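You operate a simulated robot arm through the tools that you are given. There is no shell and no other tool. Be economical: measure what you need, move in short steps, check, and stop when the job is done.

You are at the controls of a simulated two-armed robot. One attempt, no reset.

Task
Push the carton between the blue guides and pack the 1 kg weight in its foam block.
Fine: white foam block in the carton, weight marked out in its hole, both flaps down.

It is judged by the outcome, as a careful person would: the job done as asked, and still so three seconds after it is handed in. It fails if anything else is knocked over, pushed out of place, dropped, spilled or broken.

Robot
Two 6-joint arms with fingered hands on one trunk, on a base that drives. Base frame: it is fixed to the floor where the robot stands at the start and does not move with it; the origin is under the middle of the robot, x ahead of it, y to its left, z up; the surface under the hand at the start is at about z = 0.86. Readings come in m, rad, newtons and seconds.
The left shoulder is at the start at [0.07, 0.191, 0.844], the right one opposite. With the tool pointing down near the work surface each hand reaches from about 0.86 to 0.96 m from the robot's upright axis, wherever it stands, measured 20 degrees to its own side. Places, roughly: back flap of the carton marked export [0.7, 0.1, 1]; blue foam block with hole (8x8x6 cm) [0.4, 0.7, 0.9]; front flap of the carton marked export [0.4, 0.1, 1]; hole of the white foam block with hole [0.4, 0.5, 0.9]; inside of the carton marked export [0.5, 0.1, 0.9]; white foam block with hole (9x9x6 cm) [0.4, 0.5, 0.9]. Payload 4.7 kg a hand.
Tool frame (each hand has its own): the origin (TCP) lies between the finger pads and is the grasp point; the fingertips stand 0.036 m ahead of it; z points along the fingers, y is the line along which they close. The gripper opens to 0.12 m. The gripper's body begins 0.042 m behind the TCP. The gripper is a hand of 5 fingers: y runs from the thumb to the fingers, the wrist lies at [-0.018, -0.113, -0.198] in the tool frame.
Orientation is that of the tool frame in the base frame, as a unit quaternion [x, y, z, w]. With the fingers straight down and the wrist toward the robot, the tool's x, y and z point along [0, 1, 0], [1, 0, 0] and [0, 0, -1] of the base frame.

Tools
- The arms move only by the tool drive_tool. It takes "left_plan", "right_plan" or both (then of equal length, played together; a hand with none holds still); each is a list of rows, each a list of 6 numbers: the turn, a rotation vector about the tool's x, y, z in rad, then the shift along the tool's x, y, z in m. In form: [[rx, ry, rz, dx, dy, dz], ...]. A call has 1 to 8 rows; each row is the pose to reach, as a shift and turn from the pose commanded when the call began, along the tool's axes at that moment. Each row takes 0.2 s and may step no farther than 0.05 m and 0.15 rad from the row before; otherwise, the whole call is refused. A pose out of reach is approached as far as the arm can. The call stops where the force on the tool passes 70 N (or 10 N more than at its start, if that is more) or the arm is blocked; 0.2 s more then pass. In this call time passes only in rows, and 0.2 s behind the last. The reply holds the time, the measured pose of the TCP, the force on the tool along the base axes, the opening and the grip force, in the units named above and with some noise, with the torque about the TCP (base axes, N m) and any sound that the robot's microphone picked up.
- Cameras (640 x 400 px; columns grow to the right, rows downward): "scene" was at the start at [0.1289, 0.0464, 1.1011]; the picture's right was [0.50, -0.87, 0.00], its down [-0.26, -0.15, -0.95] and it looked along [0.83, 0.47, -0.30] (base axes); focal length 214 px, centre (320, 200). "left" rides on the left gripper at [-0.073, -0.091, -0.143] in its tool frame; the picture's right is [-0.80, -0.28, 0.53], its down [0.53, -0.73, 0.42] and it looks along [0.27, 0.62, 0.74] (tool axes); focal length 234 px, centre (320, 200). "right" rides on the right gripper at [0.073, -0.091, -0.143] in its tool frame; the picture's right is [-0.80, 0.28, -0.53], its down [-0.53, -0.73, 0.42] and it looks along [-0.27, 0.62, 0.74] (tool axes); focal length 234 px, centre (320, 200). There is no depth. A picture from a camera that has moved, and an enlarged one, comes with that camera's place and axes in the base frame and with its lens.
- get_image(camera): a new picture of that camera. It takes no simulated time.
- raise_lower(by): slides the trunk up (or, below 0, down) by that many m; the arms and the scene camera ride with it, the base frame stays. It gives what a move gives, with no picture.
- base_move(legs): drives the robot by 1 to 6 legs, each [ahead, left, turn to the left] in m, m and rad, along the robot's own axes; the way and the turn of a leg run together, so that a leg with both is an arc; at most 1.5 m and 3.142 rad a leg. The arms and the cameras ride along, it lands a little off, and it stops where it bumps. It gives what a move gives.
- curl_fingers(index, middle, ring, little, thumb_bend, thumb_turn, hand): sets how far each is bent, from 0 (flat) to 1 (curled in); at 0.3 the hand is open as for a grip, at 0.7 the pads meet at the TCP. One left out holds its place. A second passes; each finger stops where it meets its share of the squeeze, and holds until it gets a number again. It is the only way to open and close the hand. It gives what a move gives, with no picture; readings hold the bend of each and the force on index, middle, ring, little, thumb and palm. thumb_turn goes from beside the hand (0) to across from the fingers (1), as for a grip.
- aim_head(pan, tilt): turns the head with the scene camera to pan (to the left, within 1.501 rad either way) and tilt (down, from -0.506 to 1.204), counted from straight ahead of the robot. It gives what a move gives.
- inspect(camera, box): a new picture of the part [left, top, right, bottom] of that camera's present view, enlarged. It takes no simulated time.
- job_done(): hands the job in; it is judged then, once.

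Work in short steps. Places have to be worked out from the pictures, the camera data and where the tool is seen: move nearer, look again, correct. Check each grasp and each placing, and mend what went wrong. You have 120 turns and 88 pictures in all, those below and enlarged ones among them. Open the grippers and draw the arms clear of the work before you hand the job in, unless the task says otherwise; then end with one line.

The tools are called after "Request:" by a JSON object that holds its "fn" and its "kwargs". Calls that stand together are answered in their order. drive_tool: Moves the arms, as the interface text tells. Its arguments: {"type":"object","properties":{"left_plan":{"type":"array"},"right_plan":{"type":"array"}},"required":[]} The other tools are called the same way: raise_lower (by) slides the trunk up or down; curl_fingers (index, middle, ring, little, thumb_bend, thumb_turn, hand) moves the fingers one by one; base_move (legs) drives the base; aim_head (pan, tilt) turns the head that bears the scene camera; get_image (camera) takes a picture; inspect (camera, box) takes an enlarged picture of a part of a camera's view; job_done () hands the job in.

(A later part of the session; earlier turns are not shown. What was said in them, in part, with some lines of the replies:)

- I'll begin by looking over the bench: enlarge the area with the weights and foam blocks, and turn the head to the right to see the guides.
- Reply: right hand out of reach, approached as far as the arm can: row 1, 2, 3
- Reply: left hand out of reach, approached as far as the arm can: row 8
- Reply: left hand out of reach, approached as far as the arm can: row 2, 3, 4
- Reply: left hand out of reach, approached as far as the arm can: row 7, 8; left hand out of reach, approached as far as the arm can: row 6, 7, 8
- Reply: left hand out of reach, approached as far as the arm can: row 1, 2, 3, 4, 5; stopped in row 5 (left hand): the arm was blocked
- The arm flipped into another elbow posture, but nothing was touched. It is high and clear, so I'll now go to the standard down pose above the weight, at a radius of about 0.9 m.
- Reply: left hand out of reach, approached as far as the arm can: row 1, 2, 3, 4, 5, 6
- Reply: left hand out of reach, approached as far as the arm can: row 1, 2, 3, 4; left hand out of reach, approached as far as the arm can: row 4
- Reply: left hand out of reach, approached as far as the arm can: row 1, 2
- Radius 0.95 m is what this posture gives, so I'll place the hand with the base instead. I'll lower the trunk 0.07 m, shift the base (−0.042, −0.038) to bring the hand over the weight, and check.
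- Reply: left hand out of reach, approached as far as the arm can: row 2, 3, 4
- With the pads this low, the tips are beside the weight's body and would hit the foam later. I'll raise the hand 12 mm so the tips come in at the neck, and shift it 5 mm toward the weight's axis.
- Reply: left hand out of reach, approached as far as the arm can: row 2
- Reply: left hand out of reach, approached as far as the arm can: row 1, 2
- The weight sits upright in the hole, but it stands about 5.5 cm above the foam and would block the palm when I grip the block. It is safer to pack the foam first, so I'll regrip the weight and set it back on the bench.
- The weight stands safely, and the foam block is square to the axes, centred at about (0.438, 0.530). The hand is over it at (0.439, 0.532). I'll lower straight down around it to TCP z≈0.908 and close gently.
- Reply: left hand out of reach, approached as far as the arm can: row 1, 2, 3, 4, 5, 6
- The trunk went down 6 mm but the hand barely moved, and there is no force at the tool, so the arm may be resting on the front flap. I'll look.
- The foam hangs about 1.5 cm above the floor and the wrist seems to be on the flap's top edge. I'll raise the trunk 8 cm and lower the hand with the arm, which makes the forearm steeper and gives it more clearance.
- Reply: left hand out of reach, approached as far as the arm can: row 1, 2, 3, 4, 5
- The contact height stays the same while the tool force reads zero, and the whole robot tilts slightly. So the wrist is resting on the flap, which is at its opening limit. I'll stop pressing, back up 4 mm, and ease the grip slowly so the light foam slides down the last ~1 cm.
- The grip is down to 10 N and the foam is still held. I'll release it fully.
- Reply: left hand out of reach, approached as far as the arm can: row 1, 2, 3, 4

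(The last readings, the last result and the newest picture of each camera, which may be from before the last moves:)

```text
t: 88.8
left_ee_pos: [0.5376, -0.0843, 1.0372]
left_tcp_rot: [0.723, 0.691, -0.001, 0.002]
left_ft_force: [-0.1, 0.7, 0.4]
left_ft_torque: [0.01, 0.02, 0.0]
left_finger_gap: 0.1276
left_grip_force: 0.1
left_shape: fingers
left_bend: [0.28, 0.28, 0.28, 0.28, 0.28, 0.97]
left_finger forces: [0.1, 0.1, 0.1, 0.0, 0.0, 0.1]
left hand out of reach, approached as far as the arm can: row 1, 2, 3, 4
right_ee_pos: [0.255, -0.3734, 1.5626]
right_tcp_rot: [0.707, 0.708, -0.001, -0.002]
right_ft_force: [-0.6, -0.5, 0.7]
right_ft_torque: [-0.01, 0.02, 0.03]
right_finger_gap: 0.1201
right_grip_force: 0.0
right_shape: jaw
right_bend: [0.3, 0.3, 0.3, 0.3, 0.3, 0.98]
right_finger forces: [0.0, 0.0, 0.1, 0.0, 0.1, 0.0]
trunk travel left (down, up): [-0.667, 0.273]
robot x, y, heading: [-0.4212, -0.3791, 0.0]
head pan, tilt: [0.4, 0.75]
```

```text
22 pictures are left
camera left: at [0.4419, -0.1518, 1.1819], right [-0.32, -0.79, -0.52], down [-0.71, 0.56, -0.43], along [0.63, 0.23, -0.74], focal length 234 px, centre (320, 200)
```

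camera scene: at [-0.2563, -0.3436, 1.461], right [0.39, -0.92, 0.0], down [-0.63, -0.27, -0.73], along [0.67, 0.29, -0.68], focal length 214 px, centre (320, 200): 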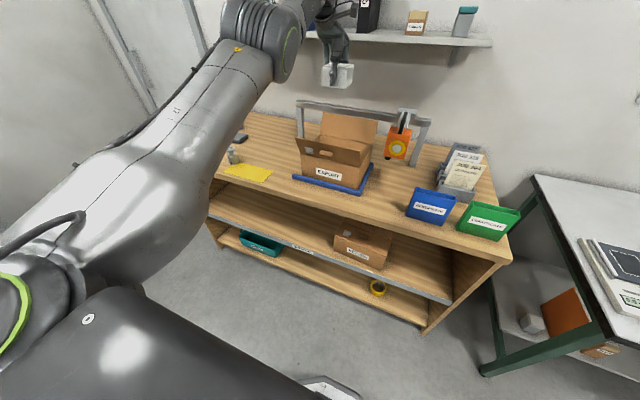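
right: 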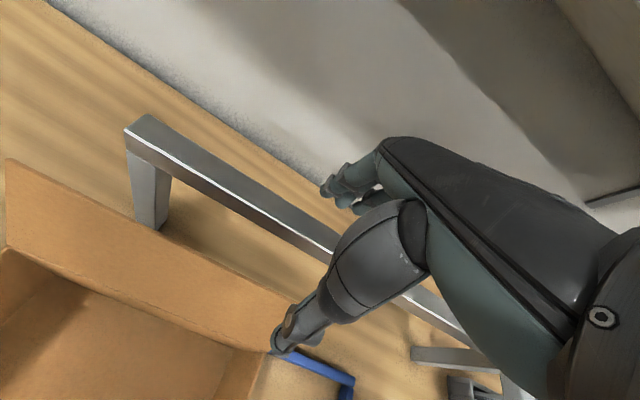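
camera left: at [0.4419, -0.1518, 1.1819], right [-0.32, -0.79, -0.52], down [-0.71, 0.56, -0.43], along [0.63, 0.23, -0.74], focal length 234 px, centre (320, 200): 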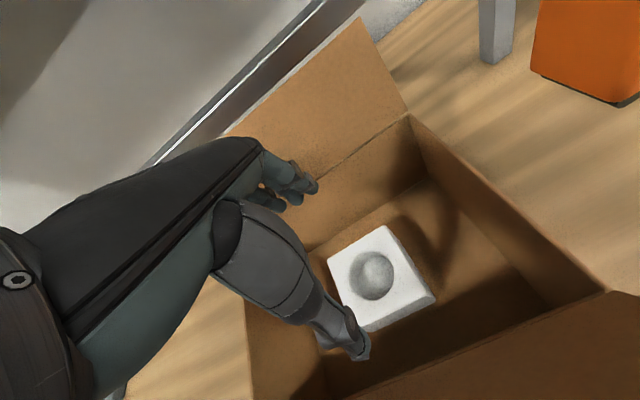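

The foam sits flat in the carton, with its hole at about (0.531, −0.09). Next I'll raise clear of the flaps, drive over to the weight at (0.428, 0.411) and look.

Request:
{"fn": "raise_lower", "kwargs": {"by": 0.11}}

Request:
{"fn": "base_move", "kwargs": {"legs": [[-0.11, 0.0, 0], [0.0, 0.495, 0]]}}

Request:
{"fn": "raise_lower", "kwargs": {"by": -0.12}}

Request:
{"fn": "get_image", "kwargs": {"camera": "left"}}

```text
t: 90.3
left_ee_pos: [0.5381, -0.0852, 1.1481]
left_tcp_rot: [0.725, 0.689, 0.0, 0.002]
left_ft_force: [0.5, -0.2, -0.6]
left_ft_torque: [-0.01, 0.01, 0.0]
left_finger_gap: 0.1273
left_grip_force: 0.0
left_shape: fingers
left_bend: [0.28, 0.28, 0.28, 0.28, 0.28, 0.97]
left_finger forces: [0.1, 0.1, 0.1, 0.0, 0.1, 0.1]
right_ee_pos: [0.2552, -0.3748, 1.6724]
right_tcp_rot: [0.707, 0.707, -0.002, -0.003]
right_ft_force: [0.2, -0.3, 0.3]
right_ft_torque: [0.0, 0.02, 0.02]
right_finger_gap: 0.1198
right_grip_force: 0.1
right_shape: jaw
right_bend: [0.3, 0.3, 0.3, 0.3, 0.3, 0.98]
right_finger forces: [0.1, 0.1, 0.0, 0.0, 0.0, 0.0]
trunk travel left (down, up): [-0.777, 0.163]
robot x, y, heading: [-0.4222, -0.3767, 0.0]
head pan, tilt: [0.4, 0.75]
```

```text
t: 94.0
left_ee_pos: [0.421, 0.4154, 1.1485]
left_tcp_rot: [0.721, 0.692, 0.0, 0.003]
left_ft_force: [0.2, -0.4, 0.6]
left_ft_torque: [0.02, 0.01, 0.01]
left_finger_gap: 0.1277
left_grip_force: 0.0
left_shape: fingers
left_bend: [0.28, 0.28, 0.28, 0.28, 0.28, 0.97]
left_finger forces: [0.0, 0.1, 0.1, 0.0, 0.0, 0.0]
right_ee_pos: [0.1411, 0.1233, 1.6733]
right_tcp_rot: [0.705, 0.709, -0.002, -0.002]
right_ft_force: [-0.2, 0.6, -0.3]
right_ft_torque: [0.0, -0.02, -0.03]
right_finger_gap: 0.1198
right_grip_force: 0.0
right_shape: jaw
right_bend: [0.3, 0.3, 0.3, 0.3, 0.3, 0.98]
right_finger forces: [0.0, 0.0, 0.0, 0.0, 0.0, 0.0]
trunk travel left (down, up): [-0.777, 0.163]
robot x, y, heading: [-0.5334, 0.1147, 0.008]
head pan, tilt: [0.4, 0.75]
```

```text
t: 95.5
left_ee_pos: [0.4208, 0.4148, 1.029]
left_tcp_rot: [0.721, 0.693, -0.001, 0.003]
left_ft_force: [-0.1, -0.2, -0.3]
left_ft_torque: [0.01, -0.01, 0.02]
left_finger_gap: 0.1279
left_grip_force: 0.0
left_shape: fingers
left_bend: [0.28, 0.28, 0.28, 0.28, 0.28, 0.97]
left_finger forces: [0.0, 0.0, 0.1, 0.0, 0.0, 0.0]
right_ee_pos: [0.14, 0.1263, 1.5532]
right_tcp_rot: [0.704, 0.71, -0.001, -0.001]
right_ft_force: [-0.4, 0.8, 0.6]
right_ft_torque: [0.02, -0.02, -0.03]
right_finger_gap: 0.1197
right_grip_force: 0.0
right_shape: jaw
right_bend: [0.3, 0.3, 0.3, 0.3, 0.3, 0.98]
right_finger forces: [0.0, 0.0, 0.1, 0.0, 0.0, 0.1]
trunk travel left (down, up): [-0.657, 0.283]
robot x, y, heading: [-0.5346, 0.1162, 0.009]
head pan, tilt: [0.4, 0.75]
```

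```text
21 pictures are left
camera left: at [0.3261, 0.348, 1.1724], right [-0.31, -0.79, -0.52], down [-0.71, 0.56, -0.43], along [0.63, 0.24, -0.74], focal length 234 px, centre (320, 200)
```

left: 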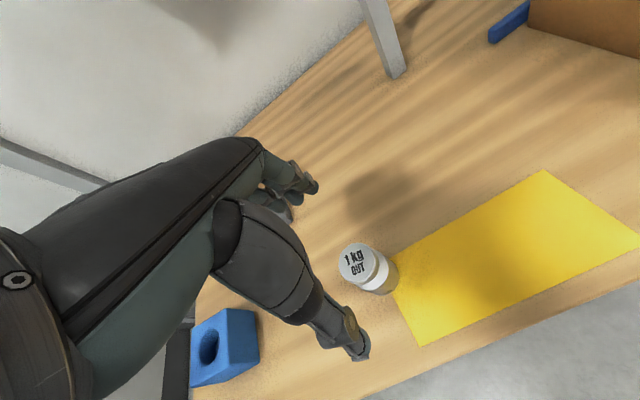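

The weight's axis is within 2–3 mm of the TCP. I'll lower to z≈0.945 and grip at the neck.

Request:
{"fn": "raise_lower", "kwargs": {"by": -0.084}}

Request:
{"fn": "curl_fingers", "kwargs": {"hand": "left", "index": 0.75, "middle": 0.75, "ring": 0.5, "little": 0.5, "thumb_bend": 0.75}}

Request:
{"fn": "raise_lower", "kwargs": {"by": 0.06}}

Request:
{"fn": "inspect", "kwargs": {"camera": "left", "box": [240, 180, 440, 340]}}

```text
t: 96.7
left_ee_pos: [0.4206, 0.4157, 0.945]
left_tcp_rot: [0.722, 0.692, -0.001, 0.002]
left_ft_force: [0.3, 0.6, -0.3]
left_ft_torque: [0.01, 0.0, 0.01]
left_finger_gap: 0.1279
left_grip_force: 0.2
left_shape: fingers
left_bend: [0.28, 0.28, 0.28, 0.28, 0.28, 0.97]
left_finger forces: [0.0, 0.1, 0.0, 0.0, 0.0, 0.0]
right_ee_pos: [0.1412, 0.1252, 1.4691]
right_tcp_rot: [0.705, 0.71, -0.002, -0.002]
right_ft_force: [0.1, 0.1, -0.8]
right_ft_torque: [0.01, -0.01, -0.02]
right_finger_gap: 0.1199
right_grip_force: 0.1
right_shape: jaw
right_bend: [0.3, 0.3, 0.3, 0.3, 0.3, 0.98]
right_finger forces: [0.1, 0.0, 0.0, 0.1, 0.1, 0.0]
trunk travel left (down, up): [-0.573, 0.367]
robot x, y, heading: [-0.5361, 0.118, 0.008]
head pan, tilt: [0.4, 0.75]
```

```text
t: 97.7
left_ee_pos: [0.421, 0.4162, 0.943]
left_tcp_rot: [0.722, 0.692, -0.001, 0.002]
left_ft_force: [0.9, 0.8, 0.0]
left_ft_torque: [0.11, -0.26, -0.03]
left_finger_gap: 0.0317
left_grip_force: 21.7
left_shape: fingers
left_bend: [0.6, 0.63, 0.5, 0.5, 0.63, 0.96]
left_finger forces: [13.5, 9.8, 0.1, 0.0, 20.3, 0.0]
right_ee_pos: [0.1404, 0.1267, 1.469]
right_tcp_rot: [0.705, 0.71, -0.001, -0.002]
right_ft_force: [-0.3, -0.4, -0.1]
right_ft_torque: [0.02, -0.01, -0.01]
right_finger_gap: 0.12
right_grip_force: 0.0
right_shape: jaw
right_bend: [0.3, 0.3, 0.3, 0.3, 0.3, 0.98]
right_finger forces: [0.0, 0.1, 0.0, 0.0, 0.1, 0.0]
trunk travel left (down, up): [-0.573, 0.367]
robot x, y, heading: [-0.5306, 0.116, 0.008]
head pan, tilt: [0.4, 0.75]
```

```text
t: 98.7
left_ee_pos: [0.4221, 0.4165, 1.0013]
left_tcp_rot: [0.722, 0.692, -0.002, 0.002]
left_ft_force: [-0.4, -0.5, -10.5]
left_ft_torque: [0.08, 0.0, 0.01]
left_finger_gap: 0.0316
left_grip_force: 22.0
left_shape: fingers
left_bend: [0.59, 0.66, 0.5, 0.5, 0.64, 0.96]
left_finger forces: [15.2, 8.9, 0.0, 0.0, 19.6, 0.0]
right_ee_pos: [0.1432, 0.1255, 1.5276]
right_tcp_rot: [0.705, 0.71, -0.003, -0.003]
right_ft_force: [-0.2, -0.2, 0.5]
right_ft_torque: [0.01, 0.01, 0.05]
right_finger_gap: 0.12
right_grip_force: 0.0
right_shape: jaw
right_bend: [0.3, 0.3, 0.3, 0.3, 0.3, 0.98]
right_finger forces: [0.0, 0.0, 0.0, 0.1, 0.0, 0.1]
trunk travel left (down, up): [-0.633, 0.307]
robot x, y, heading: [-0.5337, 0.1136, 0.012]
head pan, tilt: [0.4, 0.75]
```

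```text
2.50 times, centred on (340, 260) of left
camera zoom: at [0.3282, 0.3488, 1.1455], right [-0.31, -0.79, -0.52], down [-0.71, 0.56, -0.43], along [0.63, 0.24, -0.74], focal length 585 px, centre (270, 50)
```

zoom: 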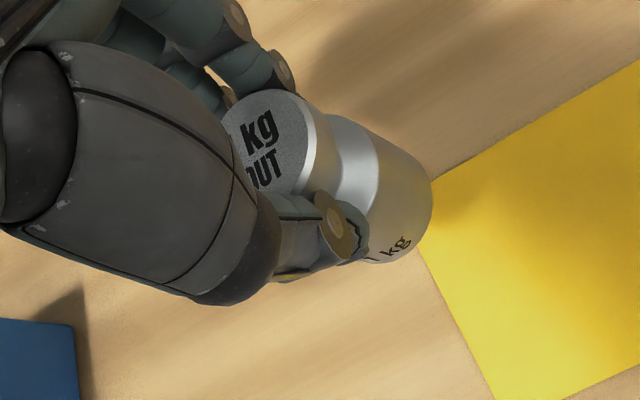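

The weight is held well (−10.5 N), with its bottom about 7 mm to −y of the TCP. I'll raise it, then drive x first and y second so it enters over the carton's left wall between the flaps. The TCP target is (0.527, −0.081).

Request:
{"fn": "raise_lower", "kwargs": {"by": 0.14}}

Request:
{"fn": "base_move", "kwargs": {"legs": [[0.1, 0.0, 0], [0.0, -0.4975, 0]]}}

Request:
{"fn": "raise_lower", "kwargs": {"by": -0.06}}

Request:
{"fn": "inspect", "kwargs": {"camera": "left", "box": [240, 170, 480, 350]}}

```text
t: 100.4
left_ee_pos: [0.4219, 0.416, 1.1419]
left_tcp_rot: [0.722, 0.692, -0.001, 0.002]
left_ft_force: [0.5, 0.0, -9.4]
left_ft_torque: [0.05, -0.01, 0.03]
left_finger_gap: 0.0317
left_grip_force: 21.7
left_shape: fingers
left_bend: [0.59, 0.66, 0.5, 0.5, 0.64, 0.96]
left_finger forces: [15.1, 8.9, 0.0, 0.1, 19.6, 0.1]
right_ee_pos: [0.1441, 0.1253, 1.6681]
right_tcp_rot: [0.705, 0.709, -0.002, -0.003]
right_ft_force: [-0.2, 0.7, 0.3]
right_ft_torque: [-0.04, 0.0, -0.02]
right_finger_gap: 0.12
right_grip_force: 0.0
right_shape: jaw
right_bend: [0.3, 0.3, 0.3, 0.3, 0.3, 0.98]
right_finger forces: [0.0, 0.1, 0.0, 0.0, 0.1, 0.1]
trunk travel left (down, up): [-0.773, 0.167]
robot x, y, heading: [-0.5324, 0.1142, 0.003]
head pan, tilt: [0.4, 0.75]
```

```text
t: 104.1
left_ee_pos: [0.5246, -0.0918, 1.1422]
left_tcp_rot: [0.722, 0.691, -0.001, 0.001]
left_ft_force: [-0.5, 0.9, -9.8]
left_ft_torque: [0.08, 0.0, -0.01]
left_finger_gap: 0.0318
left_grip_force: 22.1
left_shape: fingers
left_bend: [0.59, 0.66, 0.5, 0.5, 0.64, 0.96]
left_finger forces: [15.3, 9.0, 0.1, 0.0, 19.7, 0.0]
right_ee_pos: [0.2439, -0.3827, 1.6682]
right_tcp_rot: [0.706, 0.708, -0.004, -0.002]
right_ft_force: [0.1, 0.1, -0.6]
right_ft_torque: [0.0, 0.0, 0.01]
right_finger_gap: 0.1199
right_grip_force: 0.1
right_shape: jaw
right_bend: [0.3, 0.3, 0.3, 0.3, 0.3, 0.98]
right_finger forces: [0.0, 0.1, 0.0, 0.0, 0.1, 0.1]
trunk travel left (down, up): [-0.773, 0.167]
robot x, y, heading: [-0.4311, -0.3913, 0.002]
head pan, tilt: [0.4, 0.75]
```

```text
t: 105.1
left_ee_pos: [0.5248, -0.0938, 1.083]
left_tcp_rot: [0.723, 0.691, 0.0, 0.002]
left_ft_force: [0.0, 0.1, -10.2]
left_ft_torque: [0.09, 0.0, -0.04]
left_finger_gap: 0.0318
left_grip_force: 22.1
left_shape: fingers
left_bend: [0.59, 0.66, 0.5, 0.5, 0.64, 0.96]
left_finger forces: [15.3, 9.0, 0.0, 0.1, 19.9, 0.1]
right_ee_pos: [0.2441, -0.3825, 1.6089]
right_tcp_rot: [0.706, 0.708, -0.003, -0.001]
right_ft_force: [-1.0, -0.9, 0.4]
right_ft_torque: [-0.01, -0.05, 0.0]
right_finger_gap: 0.1198
right_grip_force: 0.1
right_shape: jaw
right_bend: [0.3, 0.3, 0.3, 0.3, 0.3, 0.98]
right_finger forces: [0.0, 0.0, 0.0, 0.1, 0.0, 0.0]
trunk travel left (down, up): [-0.713, 0.227]
robot x, y, heading: [-0.4333, -0.3906, 0.004]
head pan, tilt: [0.4, 0.75]
```

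```text
2.22 times, centred on (360, 260) of left
camera zoom: at [0.4303, -0.1617, 1.227], right [-0.31, -0.79, -0.52], down [-0.71, 0.56, -0.43], along [0.63, 0.23, -0.74], focal length 520 px, centre (231, 67)
```

zoom: 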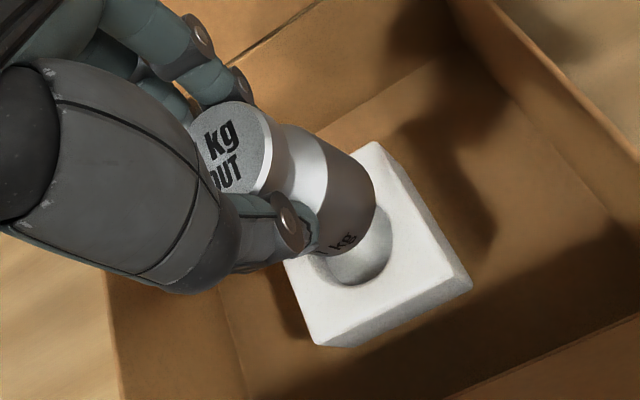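

The hole is at (0.529, −0.088) and the weight's bottom at (0.525, −0.102). I'll shift the base (+4, +13.5 mm), lower 5 cm, and check just above the foam.

Request:
{"fn": "base_move", "kwargs": {"legs": [[0.004, 0.0135, 0]]}}

Request:
{"fn": "raise_lower", "kwargs": {"by": -0.062}}

Request:
{"fn": "inspect", "kwargs": {"camera": "left", "box": [280, 200, 440, 340]}}

```text
t: 105.8
left_ee_pos: [0.5285, -0.0844, 1.0835]
left_tcp_rot: [0.724, 0.69, 0.0, 0.002]
left_ft_force: [-0.9, 0.1, -8.9]
left_ft_torque: [0.12, 0.01, 0.03]
left_finger_gap: 0.032
left_grip_force: 22.0
left_shape: fingers
left_bend: [0.59, 0.66, 0.5, 0.5, 0.64, 0.95]
left_finger forces: [15.4, 8.6, 0.0, 0.0, 19.8, 0.0]
right_ee_pos: [0.2473, -0.3748, 1.6112]
right_tcp_rot: [0.706, 0.708, -0.001, -0.003]
right_ft_force: [0.7, -1.1, 0.1]
right_ft_torque: [0.06, -0.03, -0.01]
right_finger_gap: 0.1201
right_grip_force: 0.1
right_shape: jaw
right_bend: [0.3, 0.3, 0.3, 0.3, 0.3, 0.98]
right_finger forces: [0.0, 0.0, 0.0, 0.0, 0.0, 0.0]
trunk travel left (down, up): [-0.713, 0.227]
robot x, y, heading: [-0.4264, -0.3764, 0.005]
head pan, tilt: [0.4, 0.75]
```

```text
t: 106.9
left_ee_pos: [0.5283, -0.0826, 1.0211]
left_tcp_rot: [0.723, 0.691, -0.001, 0.003]
left_ft_force: [-0.8, -0.6, -9.2]
left_ft_torque: [0.07, -0.05, -0.01]
left_finger_gap: 0.0315
left_grip_force: 22.1
left_shape: fingers
left_bend: [0.59, 0.66, 0.5, 0.5, 0.64, 0.96]
left_finger forces: [15.4, 9.0, 0.0, 0.1, 19.8, 0.0]
right_ee_pos: [0.2489, -0.3728, 1.5451]
right_tcp_rot: [0.706, 0.708, -0.002, -0.002]
right_ft_force: [-0.3, 0.9, 0.4]
right_ft_torque: [0.03, -0.01, -0.01]
right_finger_gap: 0.1199
right_grip_force: 0.0
right_shape: jaw
right_bend: [0.3, 0.3, 0.3, 0.3, 0.3, 0.98]
right_finger forces: [0.1, 0.1, 0.0, 0.0, 0.0, 0.0]
trunk travel left (down, up): [-0.651, 0.289]
robot x, y, heading: [-0.4293, -0.3758, 0.002]
head pan, tilt: [0.4, 0.75]
```

```text
2.86 times, centred on (360, 270) of left
camera zoom: at [0.4344, -0.1492, 1.1649], right [-0.32, -0.79, -0.52], down [-0.71, 0.56, -0.43], along [0.63, 0.23, -0.74], focal length 669 px, centre (206, 0)
```

zoom: 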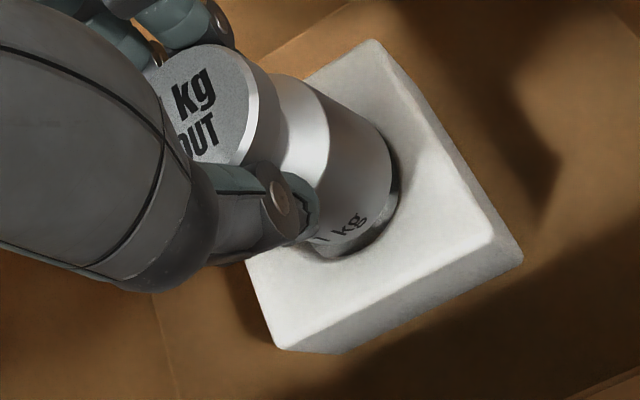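

The weight's bottom is about 8 mm short in x and 3 mm in y. I'll correct with the base, lower 8 mm and re-check.

Request:
{"fn": "base_move", "kwargs": {"legs": [[0.008, 0.003, 0]]}}

Request:
{"fn": "raise_lower", "kwargs": {"by": -0.008}}

Request:
{"fn": "inspect", "kwargs": {"camera": "left", "box": [280, 200, 440, 340]}}

```text
t: 107.6
left_ee_pos: [0.5361, -0.0805, 1.0248]
left_tcp_rot: [0.723, 0.69, 0.0, 0.003]
left_ft_force: [-1.1, -0.5, -8.7]
left_ft_torque: [0.08, -0.03, 0.0]
left_finger_gap: 0.0317
left_grip_force: 22.0
left_shape: fingers
left_bend: [0.59, 0.66, 0.5, 0.5, 0.64, 0.96]
left_finger forces: [15.4, 8.9, 0.0, 0.0, 19.9, 0.1]
right_ee_pos: [0.2528, -0.3691, 1.5482]
right_tcp_rot: [0.706, 0.708, -0.001, -0.001]
right_ft_force: [0.2, -0.8, -0.4]
right_ft_torque: [-0.01, -0.03, -0.02]
right_finger_gap: 0.1198
right_grip_force: 0.0
right_shape: jaw
right_bend: [0.3, 0.3, 0.3, 0.3, 0.3, 0.98]
right_finger forces: [0.1, 0.0, 0.1, 0.0, 0.0, 0.0]
trunk travel left (down, up): [-0.651, 0.289]
robot x, y, heading: [-0.4203, -0.3719, 0.002]
head pan, tilt: [0.4, 0.75]
```

```text
t: 108.2
left_ee_pos: [0.5365, -0.0791, 1.0126]
left_tcp_rot: [0.724, 0.69, -0.001, 0.001]
left_ft_force: [-0.4, 0.2, -8.8]
left_ft_torque: [0.08, 0.02, 0.04]
left_finger_gap: 0.0317
left_grip_force: 22.4
left_shape: fingers
left_bend: [0.59, 0.66, 0.5, 0.5, 0.64, 0.95]
left_finger forces: [15.7, 8.9, 0.0, 0.1, 20.3, 0.0]
right_ee_pos: [0.2549, -0.3687, 1.5393]
right_tcp_rot: [0.706, 0.708, -0.002, -0.002]
right_ft_force: [-0.2, 0.6, -0.2]
right_ft_torque: [-0.01, 0.01, -0.01]
right_finger_gap: 0.12
right_grip_force: 0.1
right_shape: jaw
right_bend: [0.3, 0.3, 0.3, 0.3, 0.3, 0.98]
right_finger forces: [0.0, 0.0, 0.0, 0.1, 0.1, 0.0]
trunk travel left (down, up): [-0.643, 0.297]
robot x, y, heading: [-0.417, -0.3726, 0.002]
head pan, tilt: [0.4, 0.75]
```

```text
2.86 times, centred on (360, 270) of left
camera zoom: at [0.442, -0.147, 1.157], right [-0.32, -0.79, -0.52], down [-0.71, 0.56, -0.43], along [0.63, 0.23, -0.74], focal length 669 px, centre (206, 0)
```

zoom: 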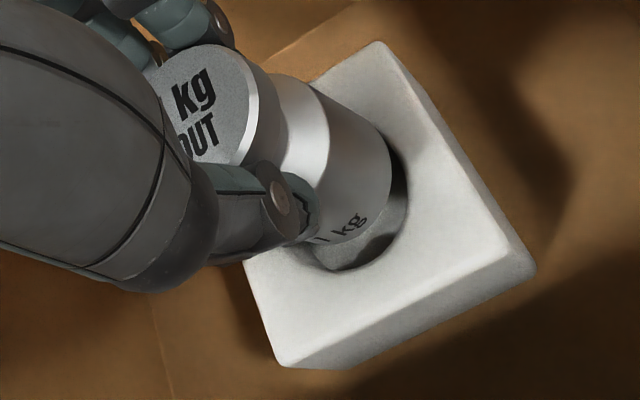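

It is well centred now. I'll lower 2 cm into the hole, watching the force.

Request:
{"fn": "raise_lower", "kwargs": {"by": -0.018}}

Request:
{"fn": "raise_lower", "kwargs": {"by": -0.009}}

```text
t: 108.8
left_ee_pos: [0.5402, -0.0779, 0.9896]
left_tcp_rot: [0.723, 0.691, -0.003, 0.001]
left_ft_force: [1.5, 0.0, -10.6]
left_ft_torque: [0.07, 0.0, 0.02]
left_finger_gap: 0.0314
left_grip_force: 22.4
left_shape: fingers
left_bend: [0.59, 0.67, 0.5, 0.5, 0.64, 0.95]
left_finger forces: [15.8, 9.4, 0.0, 0.0, 19.4, 0.0]
right_ee_pos: [0.2627, -0.3671, 1.5173]
right_tcp_rot: [0.707, 0.708, -0.004, -0.003]
right_ft_force: [0.8, -0.3, -0.8]
right_ft_torque: [-0.05, 0.1, 0.02]
right_finger_gap: 0.12
right_grip_force: 0.0
right_shape: jaw
right_bend: [0.3, 0.3, 0.3, 0.3, 0.3, 0.98]
right_finger forces: [0.0, 0.1, 0.0, 0.1, 0.0, 0.1]
trunk travel left (down, up): [-0.625, 0.315]
robot x, y, heading: [-0.4191, -0.369, 0.006]
head pan, tilt: [0.4, 0.75]
```

```text
t: 109.4
left_ee_pos: [0.54, -0.0799, 0.9835]
left_tcp_rot: [0.723, 0.69, -0.002, 0.001]
left_ft_force: [1.5, 0.2, -10.3]
left_ft_torque: [0.07, 0.0, 0.0]
left_finger_gap: 0.0315
left_grip_force: 22.5
left_shape: fingers
left_bend: [0.59, 0.67, 0.5, 0.5, 0.64, 0.95]
left_finger forces: [15.9, 9.2, 0.0, 0.1, 19.6, 0.1]
right_ee_pos: [0.2585, -0.3679, 1.5111]
right_tcp_rot: [0.707, 0.707, -0.003, -0.002]
right_ft_force: [0.4, 0.1, 0.8]
right_ft_torque: [-0.03, 0.08, -0.03]
right_finger_gap: 0.1199
right_grip_force: 0.1
right_shape: jaw
right_bend: [0.3, 0.3, 0.3, 0.3, 0.3, 0.98]
right_finger forces: [0.0, 0.0, 0.1, 0.0, 0.1, 0.0]
trunk travel left (down, up): [-0.616, 0.324]
robot x, y, heading: [-0.4213, -0.3729, 0.003]
head pan, tilt: [0.4, 0.75]
```

It is in the hole and still hanging. I'll lower another 5 mm to reach the hole's floor.

Request:
{"fn": "raise_lower", "kwargs": {"by": -0.006}}

Request:
{"fn": "inspect", "kwargs": {"camera": "left", "box": [280, 200, 440, 340]}}

```text
t: 110.0
left_ee_pos: [0.5364, -0.0798, 0.9806]
left_tcp_rot: [0.724, 0.69, 0.0, 0.002]
left_ft_force: [-0.4, -0.9, -7.6]
left_ft_torque: [0.09, 0.01, -0.01]
left_finger_gap: 0.0315
left_grip_force: 23.2
left_shape: fingers
left_bend: [0.59, 0.67, 0.5, 0.5, 0.64, 0.95]
left_finger forces: [15.5, 10.2, 0.0, 0.0, 20.0, 0.1]
right_ee_pos: [0.2559, -0.3681, 1.5061]
right_tcp_rot: [0.707, 0.707, -0.001, -0.002]
right_ft_force: [-0.1, -0.2, 0.5]
right_ft_torque: [0.03, -0.01, -0.03]
right_finger_gap: 0.1198
right_grip_force: 0.1
right_shape: jaw
right_bend: [0.3, 0.3, 0.3, 0.3, 0.3, 0.98]
right_finger forces: [0.1, 0.0, 0.1, 0.0, 0.0, 0.0]
trunk travel left (down, up): [-0.61, 0.33]
robot x, y, heading: [-0.4227, -0.3742, 0.008]
head pan, tilt: [0.4, 0.75]
```

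```text
2.86 times, centred on (360, 270) of left
camera zoom: at [0.4422, -0.1472, 1.125], right [-0.32, -0.79, -0.52], down [-0.71, 0.56, -0.43], along [0.63, 0.23, -0.74], focal length 669 px, centre (206, 0)
```

zoom: 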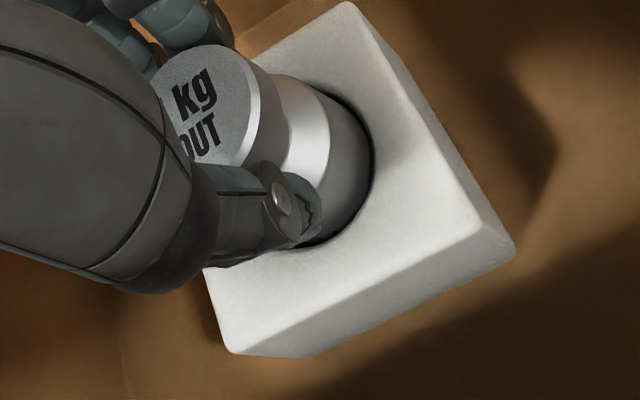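

The weight is in the hole and starting to be supported. I'll lower 3 mm more, then release gradually and withdraw straight up.

Request:
{"fn": "raise_lower", "kwargs": {"by": -0.004}}

Request:
{"fn": "curl_fingers", "kwargs": {"hand": "left", "index": 0.5, "middle": 0.55, "ring": 0.5, "little": 0.5, "thumb_bend": 0.52}}

Request:
{"fn": "curl_fingers", "kwargs": {"hand": "left", "index": 0.3, "middle": 0.3, "ring": 0.3, "little": 0.3, "thumb_bend": 0.3}}

Request:
{"fn": "raise_lower", "kwargs": {"by": 0.13}}

Request:
{"fn": "get_image", "kwargs": {"camera": "left"}}

```text
t: 110.5
left_ee_pos: [0.5354, -0.0812, 0.9802]
left_tcp_rot: [0.723, 0.691, 0.0, 0.004]
left_ft_force: [1.9, -1.3, 4.8]
left_ft_torque: [0.14, -0.13, -0.05]
left_finger_gap: 0.0313
left_grip_force: 25.4
left_shape: fingers
left_bend: [0.59, 0.66, 0.5, 0.5, 0.64, 0.95]
left_finger forces: [15.3, 14.7, 0.1, 0.0, 20.4, 0.0]
right_ee_pos: [0.2547, -0.3695, 1.504]
right_tcp_rot: [0.707, 0.707, -0.002, -0.001]
right_ft_force: [-0.3, -0.3, 0.1]
right_ft_torque: [0.01, -0.01, 0.0]
right_finger_gap: 0.1199
right_grip_force: 0.0
right_shape: jaw
right_bend: [0.3, 0.3, 0.3, 0.3, 0.3, 0.98]
right_finger forces: [0.0, 0.0, 0.0, 0.1, 0.0, 0.0]
trunk travel left (down, up): [-0.606, 0.334]
robot x, y, heading: [-0.4216, -0.3736, 0.006]
head pan, tilt: [0.4, 0.75]
```

```text
t: 111.5
left_ee_pos: [0.5357, -0.0797, 0.9774]
left_tcp_rot: [0.724, 0.69, 0.0, 0.003]
left_ft_force: [0.0, 0.3, 0.8]
left_ft_torque: [0.0, 0.01, 0.03]
left_finger_gap: 0.0595
left_grip_force: 0.1
left_shape: fingers
left_bend: [0.5, 0.55, 0.5, 0.5, 0.52, 0.97]
left_finger forces: [0.0, 0.0, 0.0, 0.0, 0.1, 0.0]
right_ee_pos: [0.2539, -0.369, 1.5031]
right_tcp_rot: [0.707, 0.707, -0.002, -0.002]
right_ft_force: [0.4, 0.4, 0.1]
right_ft_torque: [0.02, 0.0, 0.0]
right_finger_gap: 0.1199
right_grip_force: 0.1
right_shape: jaw
right_bend: [0.3, 0.3, 0.3, 0.3, 0.3, 0.98]
right_finger forces: [0.0, 0.0, 0.0, 0.1, 0.1, 0.1]
trunk travel left (down, up): [-0.606, 0.334]
robot x, y, heading: [-0.4186, -0.3742, 0.006]
head pan, tilt: [0.4, 0.75]
```

```text
t: 112.5
left_ee_pos: [0.5366, -0.079, 0.9776]
left_tcp_rot: [0.724, 0.69, -0.001, 0.002]
left_ft_force: [-0.2, 0.2, 0.5]
left_ft_torque: [0.02, 0.02, -0.03]
left_finger_gap: 0.1218
left_grip_force: 0.0
left_shape: fingers
left_bend: [0.3, 0.3, 0.3, 0.3, 0.3, 0.97]
left_finger forces: [0.0, 0.0, 0.1, 0.0, 0.0, 0.0]
right_ee_pos: [0.2546, -0.3689, 1.5023]
right_tcp_rot: [0.707, 0.708, -0.001, -0.002]
right_ft_force: [-0.4, -0.5, 0.1]
right_ft_torque: [-0.01, 0.01, 0.0]
right_finger_gap: 0.1198
right_grip_force: 0.0
right_shape: jaw
right_bend: [0.3, 0.3, 0.3, 0.3, 0.3, 0.98]
right_finger forces: [0.1, 0.1, 0.0, 0.0, 0.0, 0.1]
trunk travel left (down, up): [-0.606, 0.334]
robot x, y, heading: [-0.4208, -0.3724, 0.001]
head pan, tilt: [0.4, 0.75]
```

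```text
t: 114.1
left_ee_pos: [0.5358, -0.079, 1.1076]
left_tcp_rot: [0.723, 0.69, -0.001, 0.003]
left_ft_force: [-0.1, -0.6, 0.0]
left_ft_torque: [0.0, -0.01, 0.02]
left_finger_gap: 0.1218
left_grip_force: 0.0
left_shape: fingers
left_bend: [0.3, 0.3, 0.3, 0.3, 0.3, 0.97]
left_finger forces: [0.0, 0.0, 0.1, 0.0, 0.1, 0.0]
right_ee_pos: [0.2545, -0.3683, 1.6313]
right_tcp_rot: [0.706, 0.708, -0.002, -0.001]
right_ft_force: [0.2, 0.3, 0.3]
right_ft_torque: [0.02, 0.0, 0.0]
right_finger_gap: 0.1198
right_grip_force: 0.1
right_shape: jaw
right_bend: [0.3, 0.3, 0.3, 0.3, 0.3, 0.98]
right_finger forces: [0.0, 0.1, 0.1, 0.0, 0.1, 0.0]
trunk travel left (down, up): [-0.736, 0.204]
robot x, y, heading: [-0.4196, -0.3776, 0.004]
head pan, tilt: [0.4, 0.75]
```

```text
15 pictures are left
camera left: at [0.4415, -0.1472, 1.2511], right [-0.32, -0.79, -0.52], down [-0.71, 0.56, -0.43], along [0.63, 0.23, -0.74], focal length 234 px, centre (320, 200)
```

left: 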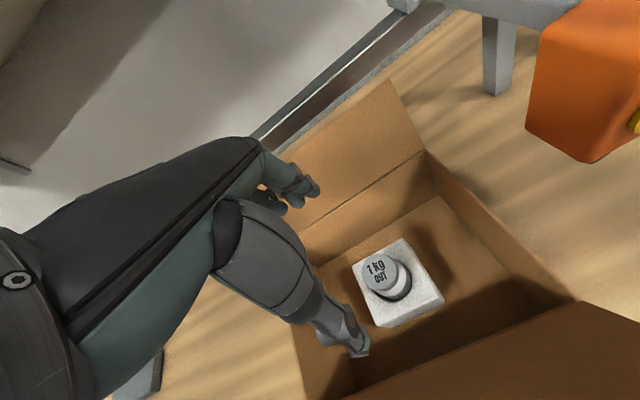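

The 1 kg weight stands in the white foam inside the carton. Next is the back flap, whose tip is at about x 0.67, z 1.08, with the gantry bar behind it at x≈0.75. I'll go up, move forward 10 cm, and lower the fingers behind the flap.

Request:
{"fn": "raise_lower", "kwargs": {"by": 0.045}}

Request:
{"fn": "base_move", "kwargs": {"legs": [[0.1, 0.0, 0]]}}

Request:
{"fn": "get_image", "kwargs": {"camera": "left"}}

Request:
{"fn": "inspect", "kwargs": {"camera": "scene", "box": [230, 60, 420, 200]}}

```text
t: 114.9
left_ee_pos: [0.5368, -0.0796, 1.1522]
left_tcp_rot: [0.724, 0.69, -0.001, 0.001]
left_ft_force: [0.0, 0.1, -0.1]
left_ft_torque: [0.0, 0.02, 0.02]
left_finger_gap: 0.1222
left_grip_force: 0.0
left_shape: fingers
left_bend: [0.3, 0.3, 0.3, 0.3, 0.3, 0.97]
left_finger forces: [0.1, 0.0, 0.0, 0.0, 0.0, 0.1]
right_ee_pos: [0.2564, -0.368, 1.6775]
right_tcp_rot: [0.707, 0.707, -0.002, -0.001]
right_ft_force: [-0.4, -0.3, -0.1]
right_ft_torque: [0.03, 0.01, 0.01]
right_finger_gap: 0.1197
right_grip_force: 0.0
right_shape: jaw
right_bend: [0.3, 0.3, 0.3, 0.3, 0.3, 0.98]
right_finger forces: [0.0, 0.0, 0.0, 0.0, 0.0, 0.0]
trunk travel left (down, up): [-0.781, 0.159]
robot x, y, heading: [-0.4151, -0.3742, 0.01]
head pan, tilt: [0.4, 0.75]
```

```text
t: 116.1
left_ee_pos: [0.6318, -0.0802, 1.1568]
left_tcp_rot: [0.724, 0.69, 0.001, 0.003]
left_ft_force: [0.0, -0.3, 0.2]
left_ft_torque: [0.01, -0.04, -0.01]
left_finger_gap: 0.1219
left_grip_force: 0.2
left_shape: fingers
left_bend: [0.3, 0.3, 0.3, 0.3, 0.3, 0.97]
left_finger forces: [0.0, 0.0, 0.0, 0.1, 0.0, 0.1]
right_ee_pos: [0.3471, -0.369, 1.68]
right_tcp_rot: [0.706, 0.709, 0.0, 0.0]
right_ft_force: [0.6, 0.0, -0.1]
right_ft_torque: [0.0, -0.06, -0.01]
right_finger_gap: 0.1199
right_grip_force: 0.1
right_shape: jaw
right_bend: [0.3, 0.3, 0.3, 0.3, 0.3, 0.98]
right_finger forces: [0.1, 0.1, 0.0, 0.1, 0.0, 0.0]
trunk travel left (down, up): [-0.781, 0.159]
robot x, y, heading: [-0.322, -0.3762, 0.001]
head pan, tilt: [0.4, 0.75]
```

```text
14 pictures are left
camera left: at [0.5357, -0.147, 1.3003], right [-0.31, -0.79, -0.52], down [-0.7, 0.56, -0.43], along [0.64, 0.23, -0.73], focal length 234 px, centre (320, 200)
```

left: 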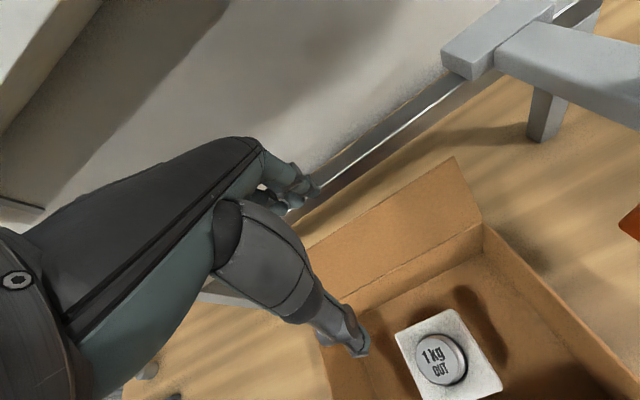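

```text
2.86 times, centred on (325, 130) of scene
camera zoom: at [-0.2021, -0.3413, 1.5216], right [0.39, -0.92, 0.0], down [-0.62, -0.27, -0.73], along [0.68, 0.29, -0.68], focal length 613 px, centre (306, 400)
```

zoom: 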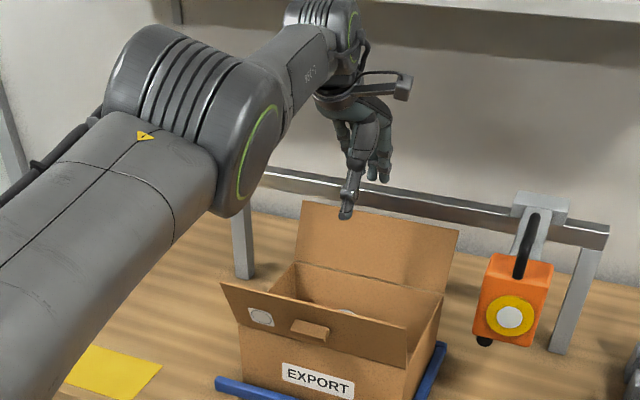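

The fingers at x≈0.69 are behind the flap tip (0.64–0.67) and clear of the bar (0.745). I'll lower 7.5 cm behind the flap, then pull back 7 cm with the base.

Request:
{"fn": "raise_lower", "kwargs": {"by": -0.08}}

Request:
{"fn": "base_move", "kwargs": {"legs": [[-0.075, 0.0, 0]]}}

Request:
{"fn": "get_image", "kwargs": {"camera": "left"}}

```text
t: 117.3
left_ee_pos: [0.6346, -0.0806, 1.0746]
left_tcp_rot: [0.723, 0.691, 0.0, 0.003]
left_ft_force: [0.6, -0.4, 0.4]
left_ft_torque: [0.0, -0.01, 0.04]
left_finger_gap: 0.1221
left_grip_force: 0.2
left_shape: fingers
left_bend: [0.3, 0.3, 0.3, 0.3, 0.3, 0.97]
left_finger forces: [0.0, 0.1, 0.1, 0.0, 0.0, 0.0]
right_ee_pos: [0.35, -0.3681, 1.598]
right_tcp_rot: [0.705, 0.709, 0.0, 0.0]
right_ft_force: [-0.2, -0.5, -0.4]
right_ft_torque: [-0.02, -0.04, 0.0]
right_finger_gap: 0.1199
right_grip_force: 0.1
right_shape: jaw
right_bend: [0.3, 0.3, 0.3, 0.3, 0.3, 0.98]
right_finger forces: [0.1, 0.0, 0.0, 0.0, 0.1, 0.0]
trunk travel left (down, up): [-0.701, 0.239]
robot x, y, heading: [-0.3201, -0.3739, 0.006]
head pan, tilt: [0.4, 0.75]
```

```text
t: 118.3
left_ee_pos: [0.5655, -0.08, 1.0683]
left_tcp_rot: [0.723, 0.691, -0.003, 0.002]
left_ft_force: [0.1, 1.0, -0.3]
left_ft_torque: [-0.04, 0.06, -0.02]
left_finger_gap: 0.1222
left_grip_force: 0.1
left_shape: fingers
left_bend: [0.3, 0.3, 0.3, 0.3, 0.3, 0.97]
left_finger forces: [0.0, 0.0, 0.0, 0.0, 0.1, 0.1]
right_ee_pos: [0.2873, -0.3688, 1.5951]
right_tcp_rot: [0.706, 0.708, -0.003, -0.003]
right_ft_force: [0.8, 0.1, -1.1]
right_ft_torque: [0.02, 0.04, 0.03]
right_finger_gap: 0.1198
right_grip_force: 0.1
right_shape: jaw
right_bend: [0.3, 0.3, 0.3, 0.3, 0.3, 0.98]
right_finger forces: [0.0, 0.1, 0.0, 0.1, 0.1, 0.0]
trunk travel left (down, up): [-0.701, 0.239]
robot x, y, heading: [-0.3944, -0.3727, 0.004]
head pan, tilt: [0.4, 0.75]
```

```text
12 pictures are left
camera left: at [0.4716, -0.1473, 1.2122], right [-0.32, -0.79, -0.52], down [-0.71, 0.56, -0.43], along [0.63, 0.23, -0.74], focal length 234 px, centre (320, 200)
```

left: 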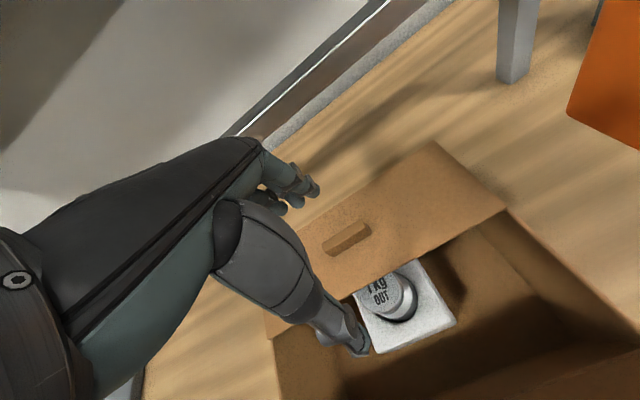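

The back flap has folded over, with its tab now visible on top. For the front flap I'll raise, back up so the thumb drops outside it with the fingers inside, and then push it inward.

Request:
{"fn": "raise_lower", "kwargs": {"by": 0.085}}

Request:
{"fn": "base_move", "kwargs": {"legs": [[-0.13, 0.0, 0]]}}

Request:
{"fn": "get_image", "kwargs": {"camera": "left"}}

Request:
{"fn": "inspect", "kwargs": {"camera": "scene", "box": [230, 60, 420, 200]}}

```text
t: 119.5
left_ee_pos: [0.563, -0.0803, 1.156]
left_tcp_rot: [0.724, 0.69, 0.0, 0.002]
left_ft_force: [-0.3, -0.5, 0.0]
left_ft_torque: [0.0, 0.01, 0.03]
left_finger_gap: 0.1224
left_grip_force: 0.1
left_shape: fingers
left_bend: [0.3, 0.3, 0.3, 0.3, 0.3, 0.97]
left_finger forces: [0.0, 0.0, 0.0, 0.0, 0.1, 0.0]
right_ee_pos: [0.2808, -0.37, 1.6815]
right_tcp_rot: [0.707, 0.707, -0.002, -0.002]
right_ft_force: [0.3, 0.3, 0.7]
right_ft_torque: [-0.01, 0.04, -0.03]
right_finger_gap: 0.1199
right_grip_force: 0.0
right_shape: jaw
right_bend: [0.3, 0.3, 0.3, 0.3, 0.3, 0.98]
right_finger forces: [0.1, 0.1, 0.0, 0.1, 0.0, 0.0]
trunk travel left (down, up): [-0.786, 0.154]
robot x, y, heading: [-0.3946, -0.3762, 0.003]
head pan, tilt: [0.4, 0.75]
```

```text
t: 120.8
left_ee_pos: [0.4331, -0.0804, 1.1558]
left_tcp_rot: [0.724, 0.69, -0.002, 0.001]
left_ft_force: [0.5, 0.4, -0.1]
left_ft_torque: [-0.04, 0.03, 0.05]
left_finger_gap: 0.1224
left_grip_force: 0.1
left_shape: fingers
left_bend: [0.3, 0.3, 0.3, 0.3, 0.3, 0.97]
left_finger forces: [0.0, 0.1, 0.0, 0.0, 0.0, 0.0]
right_ee_pos: [0.1524, -0.3707, 1.6813]
right_tcp_rot: [0.707, 0.707, -0.002, -0.002]
right_ft_force: [-0.1, -0.9, 0.3]
right_ft_torque: [-0.01, 0.04, 0.01]
right_finger_gap: 0.1199
right_grip_force: 0.1
right_shape: jaw
right_bend: [0.3, 0.3, 0.3, 0.3, 0.3, 0.98]
right_finger forces: [0.0, 0.0, 0.0, 0.0, 0.1, 0.1]
trunk travel left (down, up): [-0.786, 0.154]
robot x, y, heading: [-0.5257, -0.3745, 0.0]
head pan, tilt: [0.4, 0.75]
```

```text
11 pictures are left
camera left: at [0.3385, -0.1489, 1.2988], right [-0.32, -0.79, -0.52], down [-0.71, 0.57, -0.43], along [0.63, 0.23, -0.74], focal length 234 px, centre (320, 200)
```

left: 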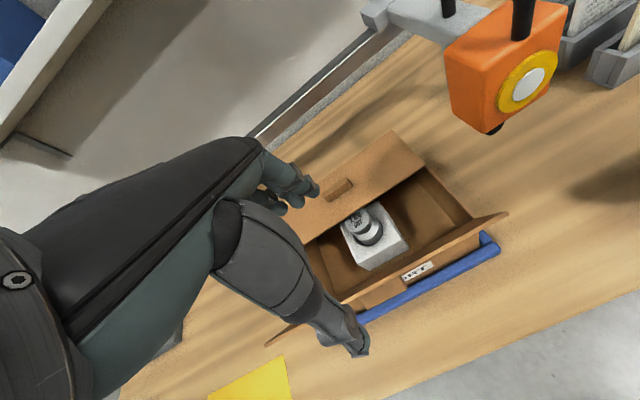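

```text
2.86 times, centred on (325, 130) of scene
camera zoom: at [-0.3983, -0.3417, 1.5255], right [0.39, -0.92, 0.0], down [-0.63, -0.27, -0.73], along [0.67, 0.29, -0.68], focal length 613 px, centre (306, 400)
```

zoom: 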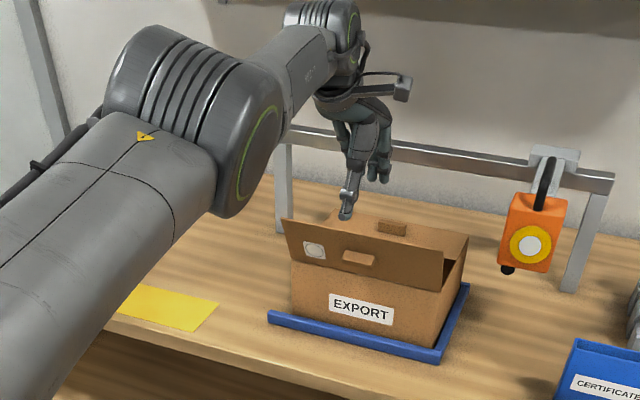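

The back flap is down. The front flap's tip is at (0.405, z 1.07), and the thumb at x≈0.372 is outside it. I'll lower 8.5 cm, then drive 12 cm forward so the thumb folds the flap in.

Request:
{"fn": "raise_lower", "kwargs": {"by": -0.085}}

Request:
{"fn": "base_move", "kwargs": {"legs": [[0.12, 0.0, 0]]}}

Request:
{"fn": "inspect", "kwargs": {"camera": "scene", "box": [230, 60, 420, 200]}}

```text
t: 122.0
left_ee_pos: [0.4315, -0.0819, 1.0711]
left_tcp_rot: [0.724, 0.69, -0.001, 0.002]
left_ft_force: [0.2, 0.3, 0.8]
left_ft_torque: [0.0, 0.0, -0.04]
left_finger_gap: 0.1225
left_grip_force: 0.0
left_shape: fingers
left_bend: [0.3, 0.3, 0.3, 0.3, 0.3, 0.97]
left_finger forces: [0.0, 0.0, 0.1, 0.0, 0.0, 0.1]
right_ee_pos: [0.1494, -0.371, 1.5971]
right_tcp_rot: [0.708, 0.706, -0.002, -0.002]
right_ft_force: [-0.4, 0.6, 0.3]
right_ft_torque: [-0.01, 0.03, 0.0]
right_finger_gap: 0.1199
right_grip_force: 0.1
right_shape: jaw
right_bend: [0.3, 0.3, 0.3, 0.3, 0.3, 0.98]
right_finger forces: [0.0, 0.0, 0.0, 0.0, 0.0, 0.1]
trunk travel left (down, up): [-0.701, 0.239]
robot x, y, heading: [-0.5257, -0.3731, -0.001]
head pan, tilt: [0.4, 0.75]
```

```text
t: 123.2
left_ee_pos: [0.5461, -0.0808, 1.0743]
left_tcp_rot: [0.724, 0.69, 0.0, 0.002]
left_ft_force: [0.0, 0.5, -0.8]
left_ft_torque: [0.04, 0.01, -0.02]
left_finger_gap: 0.1228
left_grip_force: 0.1
left_shape: fingers
left_bend: [0.3, 0.3, 0.3, 0.3, 0.3, 0.97]
left_finger forces: [0.1, 0.0, 0.1, 0.0, 0.0, 0.1]
right_ee_pos: [0.2637, -0.3688, 1.5981]
right_tcp_rot: [0.706, 0.708, -0.001, -0.001]
right_ft_force: [-0.4, 0.3, 0.4]
right_ft_torque: [0.03, -0.03, 0.01]
right_finger_gap: 0.1195
right_grip_force: 0.1
right_shape: jaw
right_bend: [0.3, 0.3, 0.3, 0.3, 0.3, 0.98]
right_finger forces: [0.1, 0.0, 0.1, 0.0, 0.0, 0.0]
trunk travel left (down, up): [-0.701, 0.239]
robot x, y, heading: [-0.4081, -0.3724, 0.004]
head pan, tilt: [0.4, 0.75]
```

```text
2.86 times, centred on (325, 130) of scene
camera zoom: at [-0.2861, -0.3415, 1.4412], right [0.39, -0.92, 0.0], down [-0.63, -0.27, -0.73], along [0.67, 0.29, -0.68], focal length 613 px, centre (306, 400)
```

zoom: 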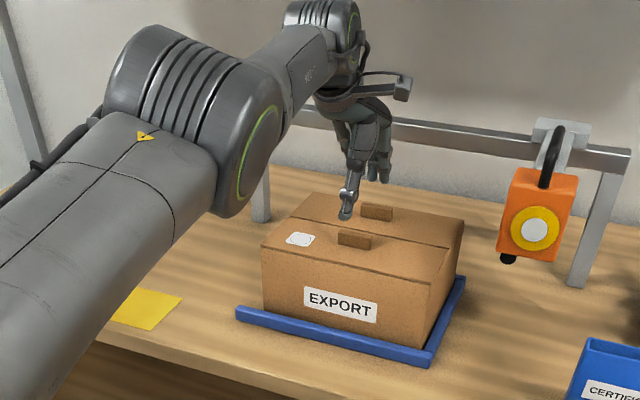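

Both flaps are folded down flat. I'll raise the hand, back away, and take a close look to verify.

Request:
{"fn": "raise_lower", "kwargs": {"by": 0.1}}

Request:
{"fn": "base_move", "kwargs": {"legs": [[-0.35, 0.0, 0]]}}

Request:
{"fn": "aim_head", "kwargs": {"pan": 0.35, "tilt": 0.6}}

Request:
{"fn": "get_image", "kwargs": {"camera": "scene"}}

Request:
{"fn": "get_image", "kwargs": {"camera": "left"}}

```text
t: 124.6
left_ee_pos: [0.5489, -0.0799, 1.1714]
left_tcp_rot: [0.724, 0.69, -0.001, 0.001]
left_ft_force: [0.9, 0.7, 0.3]
left_ft_torque: [0.0, 0.0, -0.02]
left_finger_gap: 0.123
left_grip_force: 0.1
left_shape: fingers
left_bend: [0.3, 0.3, 0.3, 0.3, 0.3, 0.97]
left_finger forces: [0.0, 0.1, 0.1, 0.0, 0.1, 0.0]
right_ee_pos: [0.2674, -0.3695, 1.6977]
right_tcp_rot: [0.707, 0.707, -0.001, -0.002]
right_ft_force: [1.1, -0.2, -1.3]
right_ft_torque: [-0.02, 0.02, 0.03]
right_finger_gap: 0.12
right_grip_force: 0.1
right_shape: jaw
right_bend: [0.3, 0.3, 0.3, 0.3, 0.3, 0.98]
right_finger forces: [0.0, 0.0, 0.1, 0.0, 0.0, 0.1]
trunk travel left (down, up): [-0.801, 0.139]
robot x, y, heading: [-0.4072, -0.3748, 0.006]
head pan, tilt: [0.4, 0.75]
```

```text
t: 126.8
left_ee_pos: [0.2016, -0.082, 1.17]
left_tcp_rot: [0.724, 0.69, -0.002, 0.001]
left_ft_force: [-0.1, 0.1, 0.3]
left_ft_torque: [-0.01, 0.03, 0.0]
left_finger_gap: 0.1226
left_grip_force: 0.0
left_shape: fingers
left_bend: [0.3, 0.3, 0.3, 0.3, 0.3, 0.97]
left_finger forces: [0.0, 0.0, 0.1, 0.0, 0.1, 0.0]
right_ee_pos: [-0.0784, -0.3708, 1.6945]
right_tcp_rot: [0.708, 0.707, -0.003, -0.003]
right_ft_force: [-0.4, 0.7, -0.6]
right_ft_torque: [0.05, 0.04, 0.01]
right_finger_gap: 0.1199
right_grip_force: 0.1
right_shape: jaw
right_bend: [0.3, 0.3, 0.3, 0.3, 0.3, 0.98]
right_finger forces: [0.0, 0.1, 0.1, 0.0, 0.0, 0.0]
trunk travel left (down, up): [-0.801, 0.139]
robot x, y, heading: [-0.7574, -0.3775, -0.004]
head pan, tilt: [0.4, 0.75]
```

```text
t: 127.5
left_ee_pos: [0.1998, -0.0822, 1.1701]
left_tcp_rot: [0.724, 0.689, 0.0, 0.001]
left_ft_force: [-0.5, -0.4, -1.0]
left_ft_torque: [0.0, 0.02, -0.02]
left_finger_gap: 0.123
left_grip_force: 0.0
left_shape: fingers
left_bend: [0.3, 0.3, 0.3, 0.3, 0.3, 0.97]
left_finger forces: [0.1, 0.0, 0.1, 0.0, 0.0, 0.1]
right_ee_pos: [-0.0816, -0.3713, 1.6976]
right_tcp_rot: [0.708, 0.707, -0.002, -0.003]
right_ft_force: [-0.3, 0.3, -0.4]
right_ft_torque: [0.02, -0.02, 0.02]
right_finger_gap: 0.1201
right_grip_force: 0.0
right_shape: jaw
right_bend: [0.3, 0.3, 0.3, 0.3, 0.3, 0.98]
right_finger forces: [0.1, 0.1, 0.0, 0.0, 0.0, 0.0]
trunk travel left (down, up): [-0.801, 0.139]
robot x, y, heading: [-0.7572, -0.3761, 0.0]
head pan, tilt: [0.351, 0.6]
```

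```text
8 pictures are left
camera scene: at [-0.626, -0.3441, 1.5537], right [0.35, -0.94, 0.0], down [-0.53, -0.2, -0.82], along [0.77, 0.28, -0.57], focal length 214 px, centre (320, 200)
```

scene: 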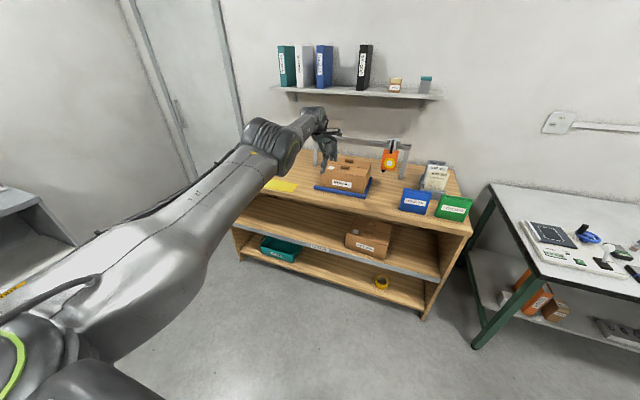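

```text
7 pictures are left
camera left: at [0.1046, -0.1492, 1.3157], right [-0.32, -0.79, -0.52], down [-0.71, 0.56, -0.43], along [0.63, 0.23, -0.74], focal length 234 px, centre (320, 200)
```

left: 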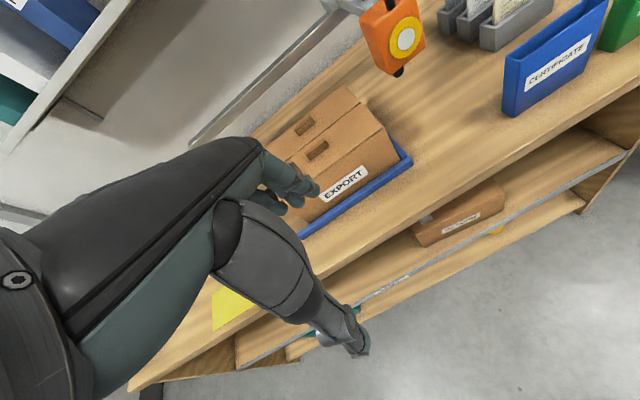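

I'll zoom in on the closed carton to check that the flaps lie flat and that it still sits between the guides.

Request:
{"fn": "inspect", "kwargs": {"camera": "scene", "box": [305, 145, 385, 205]}}

Request:
{"fn": "inspect", "kwargs": {"camera": "left", "box": [260, 70, 430, 240]}}

```text
6.67 times, centred on (345, 175) of scene
camera zoom: at [-0.626, -0.3441, 1.5537], right [0.35, -0.94, 0.0], down [-0.53, -0.2, -0.82], along [0.77, 0.28, -0.57], focal length 1430 px, centre (153, 367)
```

zoom: 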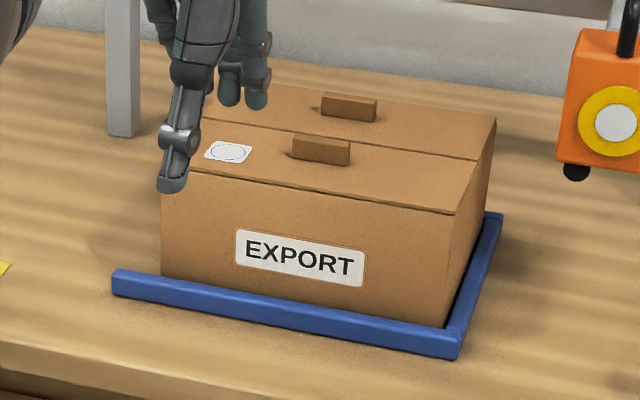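

```text
2.35 times, centred on (345, 155) of left
camera zoom: at [0.1046, -0.1492, 1.3157], right [-0.32, -0.79, -0.52], down [-0.71, 0.56, -0.43], along [0.63, 0.23, -0.74], focal length 551 px, centre (261, 306)
```

zoom: 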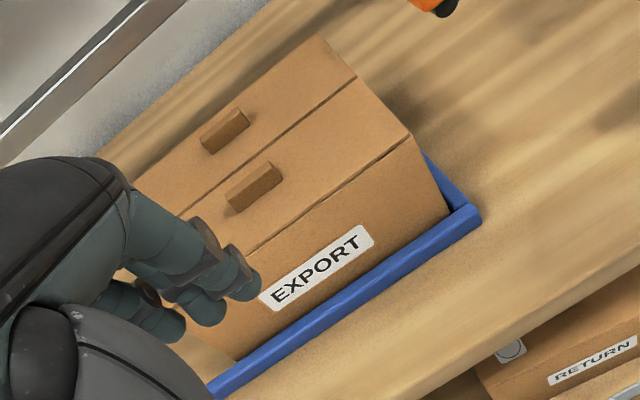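

The carton sits between the guides against the stop, both flaps lie flat, and the hands are open and clear, so I'll hand the job in.

Request:
{"fn": "job_done", "kwargs": {}}

```text
The job is handed in.
```

The carton is pushed between the blue guides to the stop. The 1 kg weight marked OUT stands in the white foam's hole inside it, and both flaps are down.
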